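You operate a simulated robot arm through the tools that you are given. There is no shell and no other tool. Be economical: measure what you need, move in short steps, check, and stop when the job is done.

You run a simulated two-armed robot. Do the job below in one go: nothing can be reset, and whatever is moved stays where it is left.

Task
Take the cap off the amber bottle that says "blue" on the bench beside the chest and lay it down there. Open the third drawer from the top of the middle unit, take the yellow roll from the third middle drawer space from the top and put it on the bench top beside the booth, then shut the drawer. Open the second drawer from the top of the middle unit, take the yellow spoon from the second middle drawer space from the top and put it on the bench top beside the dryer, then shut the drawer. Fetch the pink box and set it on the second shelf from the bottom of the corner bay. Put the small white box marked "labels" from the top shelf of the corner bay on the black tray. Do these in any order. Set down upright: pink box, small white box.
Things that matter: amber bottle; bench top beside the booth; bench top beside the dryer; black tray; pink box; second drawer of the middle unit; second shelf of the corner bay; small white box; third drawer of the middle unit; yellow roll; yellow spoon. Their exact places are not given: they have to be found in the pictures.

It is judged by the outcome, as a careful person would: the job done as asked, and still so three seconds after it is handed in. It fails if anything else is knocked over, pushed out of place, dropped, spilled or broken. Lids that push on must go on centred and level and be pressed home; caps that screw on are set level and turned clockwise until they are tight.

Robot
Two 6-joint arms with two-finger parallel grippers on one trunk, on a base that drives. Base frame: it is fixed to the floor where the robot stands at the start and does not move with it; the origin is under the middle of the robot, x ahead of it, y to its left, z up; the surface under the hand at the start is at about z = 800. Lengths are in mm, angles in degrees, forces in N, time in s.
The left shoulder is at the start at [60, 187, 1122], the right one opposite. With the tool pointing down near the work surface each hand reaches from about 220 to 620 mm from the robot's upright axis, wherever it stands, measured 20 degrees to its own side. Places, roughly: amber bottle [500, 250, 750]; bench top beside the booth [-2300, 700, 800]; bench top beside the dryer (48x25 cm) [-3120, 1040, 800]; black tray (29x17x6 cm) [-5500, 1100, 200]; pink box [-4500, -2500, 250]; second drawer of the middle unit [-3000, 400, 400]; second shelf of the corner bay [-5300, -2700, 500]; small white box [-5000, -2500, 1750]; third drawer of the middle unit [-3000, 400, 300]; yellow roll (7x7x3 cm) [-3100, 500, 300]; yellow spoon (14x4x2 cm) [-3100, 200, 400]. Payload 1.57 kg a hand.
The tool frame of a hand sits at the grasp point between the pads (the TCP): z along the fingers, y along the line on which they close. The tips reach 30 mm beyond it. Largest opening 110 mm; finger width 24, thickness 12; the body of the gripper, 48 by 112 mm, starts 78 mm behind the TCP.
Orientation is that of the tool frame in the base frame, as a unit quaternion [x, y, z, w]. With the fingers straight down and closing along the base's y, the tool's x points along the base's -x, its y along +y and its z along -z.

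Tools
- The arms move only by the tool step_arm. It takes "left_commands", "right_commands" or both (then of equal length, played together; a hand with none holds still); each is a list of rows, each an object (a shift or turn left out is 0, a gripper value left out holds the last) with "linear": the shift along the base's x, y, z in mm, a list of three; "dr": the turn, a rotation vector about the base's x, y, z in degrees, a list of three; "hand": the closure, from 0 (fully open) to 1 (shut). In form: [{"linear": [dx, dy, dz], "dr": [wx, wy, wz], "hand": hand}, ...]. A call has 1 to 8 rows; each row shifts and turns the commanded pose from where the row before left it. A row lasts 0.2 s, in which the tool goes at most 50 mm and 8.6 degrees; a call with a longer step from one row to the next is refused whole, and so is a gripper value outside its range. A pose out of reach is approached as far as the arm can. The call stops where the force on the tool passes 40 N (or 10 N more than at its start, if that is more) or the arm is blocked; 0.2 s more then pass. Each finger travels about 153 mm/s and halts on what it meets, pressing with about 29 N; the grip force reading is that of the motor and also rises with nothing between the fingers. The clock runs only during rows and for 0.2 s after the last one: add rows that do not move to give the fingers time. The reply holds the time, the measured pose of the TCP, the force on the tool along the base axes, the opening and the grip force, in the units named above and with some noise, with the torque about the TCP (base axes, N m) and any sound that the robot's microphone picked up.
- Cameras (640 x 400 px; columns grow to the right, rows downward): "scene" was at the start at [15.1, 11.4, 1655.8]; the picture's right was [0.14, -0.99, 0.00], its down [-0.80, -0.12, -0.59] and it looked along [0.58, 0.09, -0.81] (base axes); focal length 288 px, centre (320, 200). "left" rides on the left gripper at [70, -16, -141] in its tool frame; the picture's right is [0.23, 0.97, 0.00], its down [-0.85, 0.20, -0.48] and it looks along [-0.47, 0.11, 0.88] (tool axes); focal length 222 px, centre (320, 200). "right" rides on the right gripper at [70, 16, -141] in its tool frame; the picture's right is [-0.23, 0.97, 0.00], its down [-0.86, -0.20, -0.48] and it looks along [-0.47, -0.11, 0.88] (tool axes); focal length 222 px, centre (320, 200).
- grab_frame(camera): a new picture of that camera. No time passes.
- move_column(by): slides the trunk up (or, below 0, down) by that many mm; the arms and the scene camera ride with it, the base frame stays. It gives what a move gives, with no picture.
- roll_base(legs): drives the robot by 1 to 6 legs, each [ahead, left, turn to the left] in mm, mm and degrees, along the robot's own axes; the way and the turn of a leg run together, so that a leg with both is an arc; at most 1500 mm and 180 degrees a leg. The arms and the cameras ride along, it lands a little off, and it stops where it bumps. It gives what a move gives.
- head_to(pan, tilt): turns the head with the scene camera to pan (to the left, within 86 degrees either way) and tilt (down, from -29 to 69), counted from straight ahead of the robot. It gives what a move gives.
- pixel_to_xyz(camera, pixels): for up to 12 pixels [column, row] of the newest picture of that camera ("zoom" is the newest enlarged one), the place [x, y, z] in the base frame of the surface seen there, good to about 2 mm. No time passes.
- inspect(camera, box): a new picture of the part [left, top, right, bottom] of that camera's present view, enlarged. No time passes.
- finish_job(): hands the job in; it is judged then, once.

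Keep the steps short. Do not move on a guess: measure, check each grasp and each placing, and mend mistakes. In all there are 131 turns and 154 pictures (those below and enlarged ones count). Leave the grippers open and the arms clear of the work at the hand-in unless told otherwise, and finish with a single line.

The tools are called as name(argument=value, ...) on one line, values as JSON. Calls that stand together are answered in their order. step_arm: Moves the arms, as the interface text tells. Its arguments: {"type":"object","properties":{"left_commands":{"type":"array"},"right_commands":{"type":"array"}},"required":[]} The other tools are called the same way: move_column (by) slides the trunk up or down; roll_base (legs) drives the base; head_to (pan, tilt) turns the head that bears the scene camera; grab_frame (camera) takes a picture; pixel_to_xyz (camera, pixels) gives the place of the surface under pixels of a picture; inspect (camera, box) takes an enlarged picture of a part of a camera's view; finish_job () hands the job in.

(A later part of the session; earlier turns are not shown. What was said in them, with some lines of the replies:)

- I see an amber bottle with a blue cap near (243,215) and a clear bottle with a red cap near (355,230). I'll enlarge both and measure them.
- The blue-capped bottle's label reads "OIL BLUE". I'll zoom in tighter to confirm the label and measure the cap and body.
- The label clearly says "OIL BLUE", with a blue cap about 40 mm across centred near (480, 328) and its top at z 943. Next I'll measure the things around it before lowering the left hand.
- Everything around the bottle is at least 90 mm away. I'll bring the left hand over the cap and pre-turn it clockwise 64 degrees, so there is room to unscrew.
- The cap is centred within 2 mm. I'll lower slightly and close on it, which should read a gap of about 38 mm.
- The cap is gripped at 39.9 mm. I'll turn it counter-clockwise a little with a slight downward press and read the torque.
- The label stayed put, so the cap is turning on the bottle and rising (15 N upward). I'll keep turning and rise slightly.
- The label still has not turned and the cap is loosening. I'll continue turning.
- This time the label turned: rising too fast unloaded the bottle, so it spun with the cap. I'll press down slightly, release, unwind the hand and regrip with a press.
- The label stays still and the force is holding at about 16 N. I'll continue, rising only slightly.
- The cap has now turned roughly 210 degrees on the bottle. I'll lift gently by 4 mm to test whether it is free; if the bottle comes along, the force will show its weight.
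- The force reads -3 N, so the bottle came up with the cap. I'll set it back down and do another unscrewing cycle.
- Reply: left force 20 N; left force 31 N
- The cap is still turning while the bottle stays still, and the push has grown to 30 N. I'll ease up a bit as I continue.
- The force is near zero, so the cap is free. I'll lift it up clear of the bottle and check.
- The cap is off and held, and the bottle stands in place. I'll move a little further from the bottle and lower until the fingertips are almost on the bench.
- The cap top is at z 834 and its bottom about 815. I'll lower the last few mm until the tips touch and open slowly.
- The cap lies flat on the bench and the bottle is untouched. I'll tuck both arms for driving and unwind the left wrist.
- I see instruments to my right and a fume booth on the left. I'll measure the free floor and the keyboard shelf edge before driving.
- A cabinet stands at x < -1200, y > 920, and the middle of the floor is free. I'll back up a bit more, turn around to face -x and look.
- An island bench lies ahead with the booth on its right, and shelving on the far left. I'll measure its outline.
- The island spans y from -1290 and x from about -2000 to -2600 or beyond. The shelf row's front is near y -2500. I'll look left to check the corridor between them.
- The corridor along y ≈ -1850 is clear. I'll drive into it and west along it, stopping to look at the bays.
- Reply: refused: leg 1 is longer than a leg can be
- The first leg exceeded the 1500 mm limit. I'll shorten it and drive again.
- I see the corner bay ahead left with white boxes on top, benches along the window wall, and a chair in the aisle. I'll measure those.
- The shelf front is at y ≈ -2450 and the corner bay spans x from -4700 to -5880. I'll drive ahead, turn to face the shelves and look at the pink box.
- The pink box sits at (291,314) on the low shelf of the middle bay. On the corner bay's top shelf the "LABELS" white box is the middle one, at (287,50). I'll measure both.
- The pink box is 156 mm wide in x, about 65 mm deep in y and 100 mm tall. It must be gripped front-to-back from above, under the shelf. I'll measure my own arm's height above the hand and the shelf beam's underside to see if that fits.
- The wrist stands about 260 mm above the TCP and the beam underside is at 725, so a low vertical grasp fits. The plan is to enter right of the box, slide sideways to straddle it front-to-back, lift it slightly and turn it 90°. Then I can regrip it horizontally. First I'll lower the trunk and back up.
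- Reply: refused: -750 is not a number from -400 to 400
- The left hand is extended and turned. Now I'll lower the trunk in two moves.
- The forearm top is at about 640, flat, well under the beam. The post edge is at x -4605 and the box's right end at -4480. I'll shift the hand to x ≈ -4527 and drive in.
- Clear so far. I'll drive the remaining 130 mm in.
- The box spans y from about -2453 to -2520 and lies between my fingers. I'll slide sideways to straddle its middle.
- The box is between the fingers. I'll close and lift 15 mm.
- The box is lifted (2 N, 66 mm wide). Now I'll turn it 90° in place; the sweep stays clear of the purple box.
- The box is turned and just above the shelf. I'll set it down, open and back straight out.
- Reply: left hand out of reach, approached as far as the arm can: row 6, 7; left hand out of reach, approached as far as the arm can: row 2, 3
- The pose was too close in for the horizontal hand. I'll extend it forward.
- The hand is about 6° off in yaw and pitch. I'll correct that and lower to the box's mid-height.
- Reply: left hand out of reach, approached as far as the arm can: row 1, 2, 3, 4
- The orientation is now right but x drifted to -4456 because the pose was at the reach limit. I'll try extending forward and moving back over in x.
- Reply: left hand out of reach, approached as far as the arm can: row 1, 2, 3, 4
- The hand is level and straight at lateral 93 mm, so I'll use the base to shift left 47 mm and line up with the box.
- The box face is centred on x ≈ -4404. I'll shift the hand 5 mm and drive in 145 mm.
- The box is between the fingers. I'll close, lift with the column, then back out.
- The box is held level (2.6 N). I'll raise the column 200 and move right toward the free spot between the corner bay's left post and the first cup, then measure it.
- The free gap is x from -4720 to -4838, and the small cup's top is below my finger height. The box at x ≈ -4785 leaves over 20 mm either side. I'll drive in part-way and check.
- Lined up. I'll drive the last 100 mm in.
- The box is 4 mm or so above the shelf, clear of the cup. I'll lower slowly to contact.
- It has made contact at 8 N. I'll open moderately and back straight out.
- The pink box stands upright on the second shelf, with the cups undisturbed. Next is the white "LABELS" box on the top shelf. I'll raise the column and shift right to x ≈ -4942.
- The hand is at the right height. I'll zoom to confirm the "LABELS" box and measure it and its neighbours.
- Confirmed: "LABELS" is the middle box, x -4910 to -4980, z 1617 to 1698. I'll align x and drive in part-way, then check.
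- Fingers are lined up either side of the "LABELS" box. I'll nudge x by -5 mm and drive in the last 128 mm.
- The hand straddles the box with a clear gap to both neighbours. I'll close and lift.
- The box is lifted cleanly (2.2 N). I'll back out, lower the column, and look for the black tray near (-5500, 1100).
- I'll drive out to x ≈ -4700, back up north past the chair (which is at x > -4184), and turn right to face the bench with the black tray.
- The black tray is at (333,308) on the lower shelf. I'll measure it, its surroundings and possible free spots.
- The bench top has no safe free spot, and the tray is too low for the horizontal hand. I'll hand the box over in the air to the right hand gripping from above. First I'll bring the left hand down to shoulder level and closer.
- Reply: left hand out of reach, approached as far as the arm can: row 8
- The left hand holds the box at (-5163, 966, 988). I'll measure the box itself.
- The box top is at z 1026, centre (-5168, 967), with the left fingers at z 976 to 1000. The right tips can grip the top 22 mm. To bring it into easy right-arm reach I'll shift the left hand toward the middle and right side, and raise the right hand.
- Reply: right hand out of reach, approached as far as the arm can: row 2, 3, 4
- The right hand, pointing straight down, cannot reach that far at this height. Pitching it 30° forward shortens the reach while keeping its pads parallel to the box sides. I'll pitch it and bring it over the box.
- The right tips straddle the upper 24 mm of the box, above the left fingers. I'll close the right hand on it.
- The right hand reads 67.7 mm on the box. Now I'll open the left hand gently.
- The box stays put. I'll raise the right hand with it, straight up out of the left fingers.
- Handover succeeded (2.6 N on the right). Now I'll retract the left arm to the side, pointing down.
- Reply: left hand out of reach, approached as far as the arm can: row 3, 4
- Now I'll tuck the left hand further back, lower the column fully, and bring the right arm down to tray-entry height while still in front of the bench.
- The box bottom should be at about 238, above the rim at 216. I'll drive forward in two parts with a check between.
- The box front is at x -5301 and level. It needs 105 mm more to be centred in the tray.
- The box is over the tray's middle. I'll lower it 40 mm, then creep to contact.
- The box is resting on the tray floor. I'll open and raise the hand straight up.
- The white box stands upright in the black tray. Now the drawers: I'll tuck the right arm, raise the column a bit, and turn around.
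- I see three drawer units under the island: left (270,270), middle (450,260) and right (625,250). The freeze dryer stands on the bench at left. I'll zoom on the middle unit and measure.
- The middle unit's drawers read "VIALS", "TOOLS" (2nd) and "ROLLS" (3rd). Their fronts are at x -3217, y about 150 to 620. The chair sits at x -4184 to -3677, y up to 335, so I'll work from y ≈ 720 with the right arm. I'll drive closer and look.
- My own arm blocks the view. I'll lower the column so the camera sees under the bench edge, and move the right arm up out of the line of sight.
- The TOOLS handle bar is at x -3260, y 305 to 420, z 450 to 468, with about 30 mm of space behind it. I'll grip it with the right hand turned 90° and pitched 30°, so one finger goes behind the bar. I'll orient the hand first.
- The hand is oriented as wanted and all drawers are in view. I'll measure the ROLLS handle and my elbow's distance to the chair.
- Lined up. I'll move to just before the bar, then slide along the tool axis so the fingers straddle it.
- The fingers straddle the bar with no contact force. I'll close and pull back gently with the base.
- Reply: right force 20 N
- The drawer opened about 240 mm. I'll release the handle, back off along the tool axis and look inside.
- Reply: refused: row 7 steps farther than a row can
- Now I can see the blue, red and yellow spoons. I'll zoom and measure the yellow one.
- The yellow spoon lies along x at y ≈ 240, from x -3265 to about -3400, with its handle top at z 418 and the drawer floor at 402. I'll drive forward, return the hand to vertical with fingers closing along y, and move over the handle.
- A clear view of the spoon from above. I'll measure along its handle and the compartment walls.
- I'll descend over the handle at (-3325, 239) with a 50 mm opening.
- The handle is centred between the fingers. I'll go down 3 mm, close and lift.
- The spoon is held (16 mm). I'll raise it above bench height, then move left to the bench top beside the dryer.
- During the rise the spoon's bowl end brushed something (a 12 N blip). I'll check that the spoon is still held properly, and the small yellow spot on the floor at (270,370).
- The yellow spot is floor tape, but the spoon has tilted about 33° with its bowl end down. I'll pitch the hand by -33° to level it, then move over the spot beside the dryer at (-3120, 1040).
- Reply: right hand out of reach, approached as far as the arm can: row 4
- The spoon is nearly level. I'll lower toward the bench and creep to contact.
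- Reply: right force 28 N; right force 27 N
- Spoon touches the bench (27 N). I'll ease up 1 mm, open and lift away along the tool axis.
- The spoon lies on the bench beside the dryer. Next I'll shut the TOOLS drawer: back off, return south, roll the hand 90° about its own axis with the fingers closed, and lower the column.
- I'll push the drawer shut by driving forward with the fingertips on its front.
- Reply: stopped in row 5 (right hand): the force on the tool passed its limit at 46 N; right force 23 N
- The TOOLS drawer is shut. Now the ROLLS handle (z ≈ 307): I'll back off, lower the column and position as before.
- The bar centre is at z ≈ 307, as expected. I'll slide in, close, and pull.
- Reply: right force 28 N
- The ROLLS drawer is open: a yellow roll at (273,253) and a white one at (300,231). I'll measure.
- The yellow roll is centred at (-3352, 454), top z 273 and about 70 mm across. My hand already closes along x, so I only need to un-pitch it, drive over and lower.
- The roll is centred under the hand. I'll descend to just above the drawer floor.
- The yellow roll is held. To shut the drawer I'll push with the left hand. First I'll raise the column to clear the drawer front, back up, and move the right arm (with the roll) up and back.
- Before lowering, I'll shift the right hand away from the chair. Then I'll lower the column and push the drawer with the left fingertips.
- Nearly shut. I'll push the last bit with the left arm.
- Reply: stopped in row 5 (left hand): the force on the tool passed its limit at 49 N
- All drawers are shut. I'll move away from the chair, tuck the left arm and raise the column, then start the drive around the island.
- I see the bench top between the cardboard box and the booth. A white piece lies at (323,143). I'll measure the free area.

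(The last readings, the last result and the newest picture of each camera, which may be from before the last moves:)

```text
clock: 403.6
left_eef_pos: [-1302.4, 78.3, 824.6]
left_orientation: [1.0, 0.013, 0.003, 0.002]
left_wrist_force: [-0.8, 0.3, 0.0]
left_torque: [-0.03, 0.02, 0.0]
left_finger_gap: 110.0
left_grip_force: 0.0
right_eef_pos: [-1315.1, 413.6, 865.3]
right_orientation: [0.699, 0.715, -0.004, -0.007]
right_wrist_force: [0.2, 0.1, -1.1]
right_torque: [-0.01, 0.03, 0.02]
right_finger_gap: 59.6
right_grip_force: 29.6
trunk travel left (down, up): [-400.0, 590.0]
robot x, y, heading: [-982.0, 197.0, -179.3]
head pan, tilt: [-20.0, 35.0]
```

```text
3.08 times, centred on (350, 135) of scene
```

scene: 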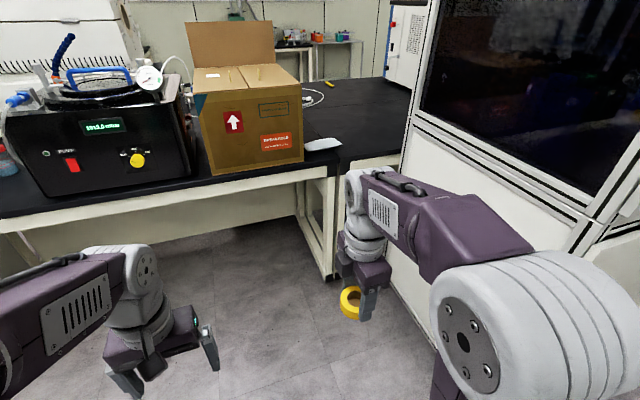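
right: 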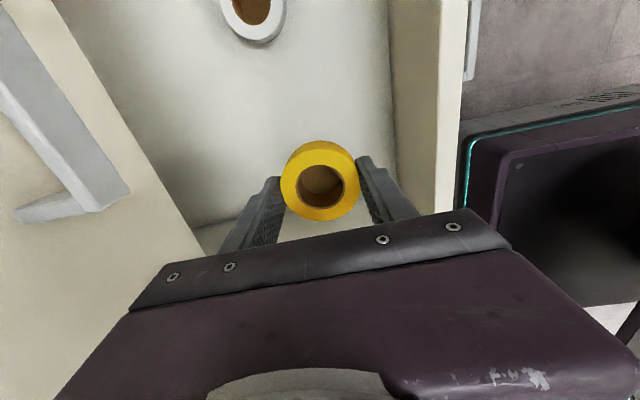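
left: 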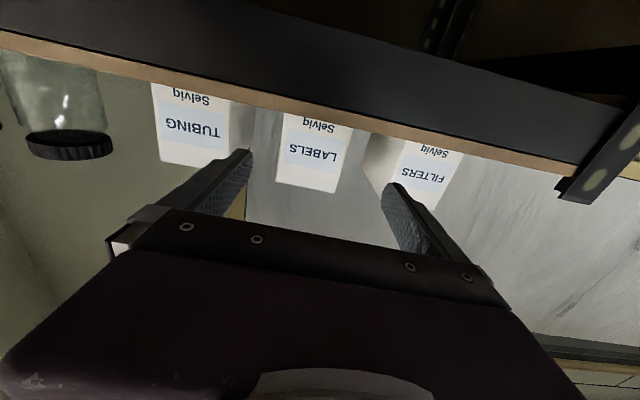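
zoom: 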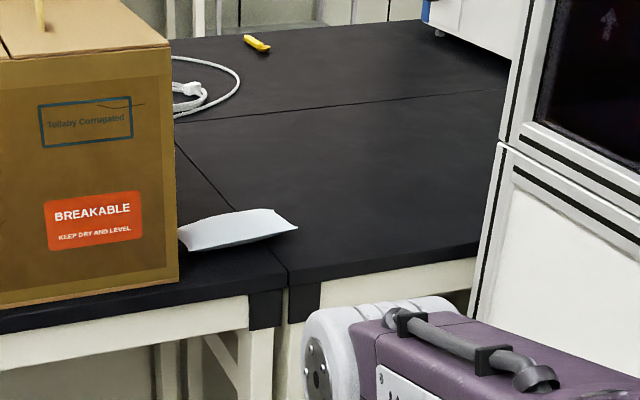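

The free bench area runs from x -1977 back, between y ≈ 700 and the booth at 914+. I'll aim for about (-2230, 750): raise the column, pull the left hand back, and drive up to the bench.

move_column(by=150)

step_arm(left_commands=[{"linear": [30, -10, 20]}, {"linear": [30, -10, 20]}, {"linear": [30, -10, 20]}])

roll_base(legs=[[300, -300, -0.7], [340, 0, 0]])

grab_frame(camera="scene")

```text
clock: 405.3
left_eef_pos: [-1303.8, 77.6, 975.6]
left_orientation: [1.0, 0.012, 0.003, 0.002]
left_wrist_force: [0.5, -0.2, 0.4]
left_torque: [0.01, 0.01, 0.0]
left_finger_gap: 109.9
left_grip_force: 0.0
right_eef_pos: [-1315.9, 413.3, 1015.4]
right_orientation: [0.699, 0.715, -0.006, -0.008]
right_wrist_force: [0.2, -0.2, -1.0]
right_torque: [0.01, -0.01, 0.02]
right_finger_gap: 59.4
right_grip_force: 28.9
trunk travel left (down, up): [-550.0, 440.0]
robot x, y, heading: [-982.2, 200.9, -178.8]
head pan, tilt: [-20.0, 35.0]
```

```text
clock: 406.1
left_eef_pos: [-1231.3, 52.8, 1034.1]
left_orientation: [1.0, 0.013, 0.004, 0.002]
left_wrist_force: [-0.1, 0.9, 0.3]
left_torque: [-0.01, -0.01, 0.01]
left_finger_gap: 110.0
left_grip_force: 0.0
left hand out of reach, approached as far as the arm can: row 3
right_eef_pos: [-1315.9, 412.8, 1014.1]
right_orientation: [0.699, 0.715, -0.005, -0.008]
right_wrist_force: [0.5, 0.4, -0.6]
right_torque: [0.0, 0.03, -0.01]
right_finger_gap: 59.4
right_grip_force: 28.7
trunk travel left (down, up): [-550.0, 440.0]
robot x, y, heading: [-984.2, 201.7, -178.9]
head pan, tilt: [-20.0, 35.0]
```

```text
clock: 410.6
left_eef_pos: [-1873.9, 353.5, 1033.6]
left_orientation: [1.0, 0.01, 0.003, 0.001]
left_wrist_force: [0.1, 0.2, 1.1]
left_torque: [-0.04, -0.03, -0.02]
left_finger_gap: 110.2
left_grip_force: 0.0
right_eef_pos: [-1956.2, 712.8, 1015.7]
right_orientation: [0.7, 0.714, -0.005, -0.007]
right_wrist_force: [0.3, 0.6, 0.7]
right_torque: [0.01, -0.03, -0.01]
right_finger_gap: 59.3
right_grip_force: 29.4
trunk travel left (down, up): [-550.0, 440.0]
robot x, y, heading: [-1627.7, 500.0, -179.5]
head pan, tilt: [-20.0, 35.0]
```

```text
19 pictures are left
```

scene: 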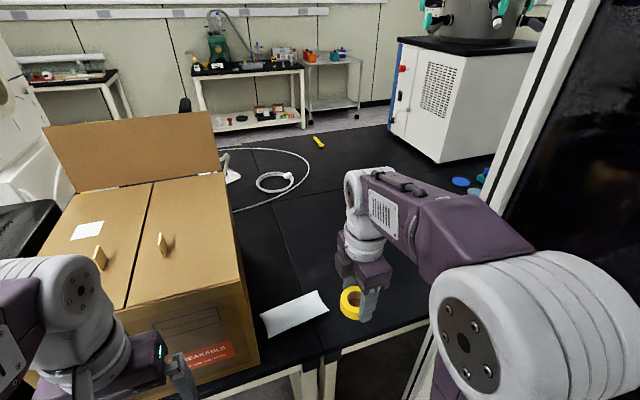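

Clear. I'll extend the right arm over the bench to about (-2230, 755).

step_arm(right_commands=[{"linear": [-39, 6, -5]}, {"linear": [-39, 6, -5]}, {"linear": [-39, 6, -10]}, {"linear": [-39, 6, -15]}, {"linear": [-39, 6, -20]}, {"linear": [-39, 6, -20]}, {"linear": [-39, 6, -20]}, {}])

grab_frame(camera="right")

inspect(camera="scene", box=[240, 130, 460, 340])

```text
clock: 412.4
left_eef_pos: [-1872.8, 350.9, 1033.9]
left_orientation: [1.0, 0.011, 0.003, 0.001]
left_wrist_force: [-0.1, -0.2, -0.5]
left_torque: [-0.02, 0.0, 0.0]
left_finger_gap: 110.1
left_grip_force: 0.0
right_eef_pos: [-2207.6, 751.5, 925.0]
right_orientation: [0.7, 0.714, -0.005, -0.008]
right_wrist_force: [-0.4, 0.1, -0.8]
right_torque: [0.03, 0.03, 0.01]
right_finger_gap: 59.4
right_grip_force: 28.7
right hand out of reach, approached as far as the arm can: row 7
trunk travel left (down, up): [-550.0, 440.0]
robot x, y, heading: [-1625.3, 500.2, -179.6]
head pan, tilt: [-20.0, 35.0]
```

```text
18 pictures are left
```

right: 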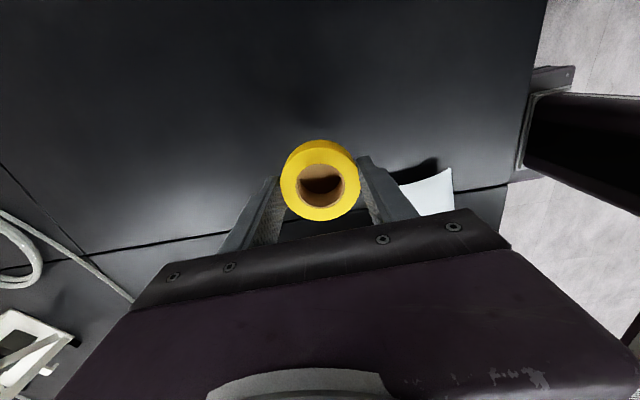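

```text
1.90 times, centred on (350, 235) of scene
```

zoom: 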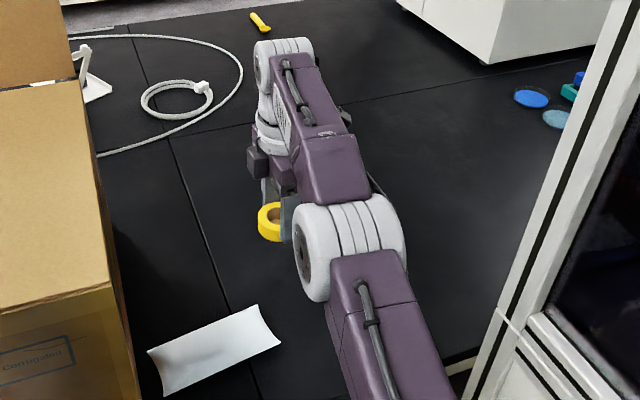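

The roll is over the bench section next to the booth. I'll lower it, moving slightly further in, and creep to contact.

step_arm(right_commands=[{"linear": [0, 3, -25]}, {"linear": [-10, 3, -25]}, {"linear": [-15, 2, -15]}, {"linear": [0, 0, -12]}, {"linear": [0, 0, -5]}, {}])

step_arm(right_commands=[{"linear": [0, 0, -2]}, {"linear": [0, 0, -2]}, {"linear": [0, 0, -1.5]}, {}])

```text
clock: 413.8
left_eef_pos: [-1873.6, 352.2, 1034.0]
left_orientation: [1.0, 0.011, 0.003, 0.002]
left_wrist_force: [0.8, 0.5, 0.9]
left_torque: [-0.02, 0.03, 0.0]
left_finger_gap: 109.7
left_grip_force: 0.1
right_eef_pos: [-2221.1, 759.5, 840.7]
right_orientation: [0.701, 0.713, -0.006, -0.008]
right_wrist_force: [-0.3, 0.0, -0.5]
right_torque: [-0.02, 0.02, 0.0]
right_finger_gap: 59.3
right_grip_force: 28.4
right hand out of reach, approached as far as the arm can: row 3
trunk travel left (down, up): [-550.0, 440.0]
robot x, y, heading: [-1623.8, 501.2, -179.5]
head pan, tilt: [-20.0, 35.0]
```

```text
clock: 414.8
left_eef_pos: [-1873.3, 352.9, 1034.5]
left_orientation: [1.0, 0.01, 0.002, 0.002]
left_wrist_force: [-0.3, -0.4, 0.1]
left_torque: [0.03, 0.0, 0.04]
left_finger_gap: 110.1
left_grip_force: 0.0
right_eef_pos: [-2222.5, 758.5, 835.5]
right_orientation: [0.7, 0.714, -0.005, -0.008]
right_wrist_force: [0.0, 0.2, 6.2]
right_torque: [-0.01, -0.2, 0.02]
right_finger_gap: 59.7
right_grip_force: 29.2
trunk travel left (down, up): [-550.0, 440.0]
robot x, y, heading: [-1624.4, 496.4, -179.5]
head pan, tilt: [-20.0, 35.0]
```

The roll touches the bench (6 N). I'll open, lift straight up and retract.

step_arm(right_commands=[{"hand": 0.3}, {"hand": 0.15}, {"hand": 0.1}, {"linear": [0, 0, 20]}, {"linear": [0, 0, 40]}, {"linear": [10, 0, 30]}, {"linear": [20, 0, 30]}, {"linear": [30, 0, 20]}])

step_arm(right_commands=[{"linear": [40, -5, 5], "hand": 0}, {"linear": [40, -5, 5]}, {"linear": [40, -5, 5]}, {"linear": [40, -5, 0]}, {"linear": [40, -5, 0]}])

grab_frame(camera="scene")

```text
clock: 416.6
left_eef_pos: [-1874.0, 351.5, 1033.8]
left_orientation: [1.0, 0.01, 0.003, 0.002]
left_wrist_force: [0.3, -0.6, -0.1]
left_torque: [0.03, 0.06, 0.01]
left_finger_gap: 109.8
left_grip_force: 0.1
right_eef_pos: [-2151.5, 761.1, 975.0]
right_orientation: [0.7, 0.714, -0.005, -0.009]
right_wrist_force: [-0.2, -0.3, -0.5]
right_torque: [-0.02, 0.03, 0.0]
right_finger_gap: 98.9
right_grip_force: 0.0
right hand out of reach, approached as far as the arm can: row 5
trunk travel left (down, up): [-550.0, 440.0]
robot x, y, heading: [-1625.7, 497.9, -179.2]
head pan, tilt: [-20.0, 35.0]
```

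```text
clock: 417.8
left_eef_pos: [-1874.0, 352.2, 1034.1]
left_orientation: [1.0, 0.01, 0.003, 0.001]
left_wrist_force: [0.0, -0.9, 0.0]
left_torque: [-0.01, 0.03, 0.01]
left_finger_gap: 110.2
left_grip_force: 0.1
right_eef_pos: [-1952.3, 734.3, 990.3]
right_orientation: [0.7, 0.714, -0.005, -0.007]
right_wrist_force: [0.1, -0.7, 0.9]
right_torque: [0.01, 0.03, 0.0]
right_finger_gap: 110.1
right_grip_force: 0.0
trunk travel left (down, up): [-550.0, 440.0]
robot x, y, heading: [-1628.1, 495.7, -179.4]
head pan, tilt: [-20.0, 35.0]
```

```text
16 pictures are left
```

scene: 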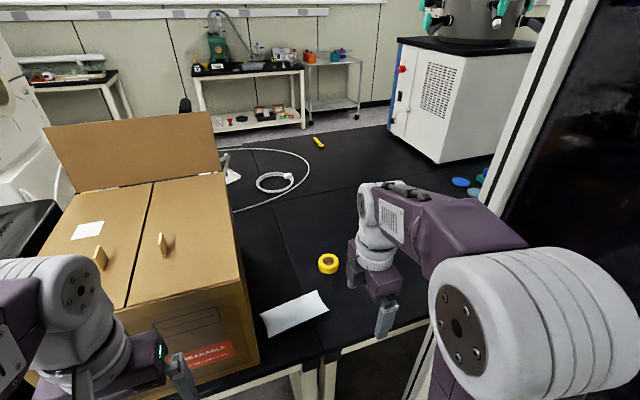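

The roll lies flat on the bench beside the booth. I'll back the robot clear and make one last check.

roll_base(legs=[[-350, 0, 0]])

pixel_to_xyz(camera="scene", pixels=[[328, 256], [320, 264], [318, 142]])

inspect(camera="scene", box=[230, 60, 430, 200])

```text
clock: 420.0
left_eef_pos: [-1526.9, 355.9, 1034.1]
left_orientation: [1.0, 0.012, 0.002, 0.002]
left_wrist_force: [0.5, 0.6, -0.2]
left_torque: [0.01, 0.03, -0.01]
left_finger_gap: 110.0
left_grip_force: 0.1
right_eef_pos: [-1609.0, 737.1, 990.1]
right_orientation: [0.699, 0.715, -0.005, -0.008]
right_wrist_force: [0.6, 0.4, 0.5]
right_torque: [0.01, 0.0, -0.03]
right_finger_gap: 109.9
right_grip_force: 0.1
trunk travel left (down, up): [-550.0, 440.0]
robot x, y, heading: [-1281.7, 502.5, -179.4]
head pan, tilt: [-20.0, 35.0]
```

```text
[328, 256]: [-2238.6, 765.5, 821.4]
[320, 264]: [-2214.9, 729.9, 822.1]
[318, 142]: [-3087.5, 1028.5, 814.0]
```

```text
2.86 times, centred on (330, 130) of scene
```

zoom: 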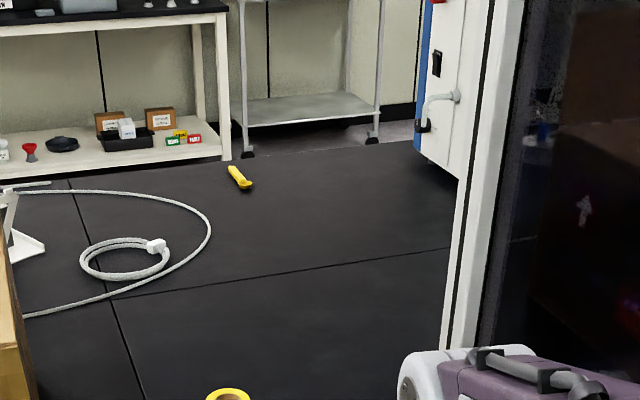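

The yellow roll, the spoon and the white box in its tray are all where they should be. The grippers are open and the arms are clear, so I'm handing in.

finish_job()

```text
The job is handed in.
```

All five parts are done and handed in: the blue cap is off the amber bottle and lying on the bench, the yellow roll is beside the booth, the yellow spoon is beside the dryer, both drawers are shut, the pink box is upright on the corner bay's second shelf, and the "labels" box is upright on the black tray; the cap fell about 12 mm as I let go, and the spoon's bowl brushed something on the way up and tilted in the grip, so I levelled it before setting it down.
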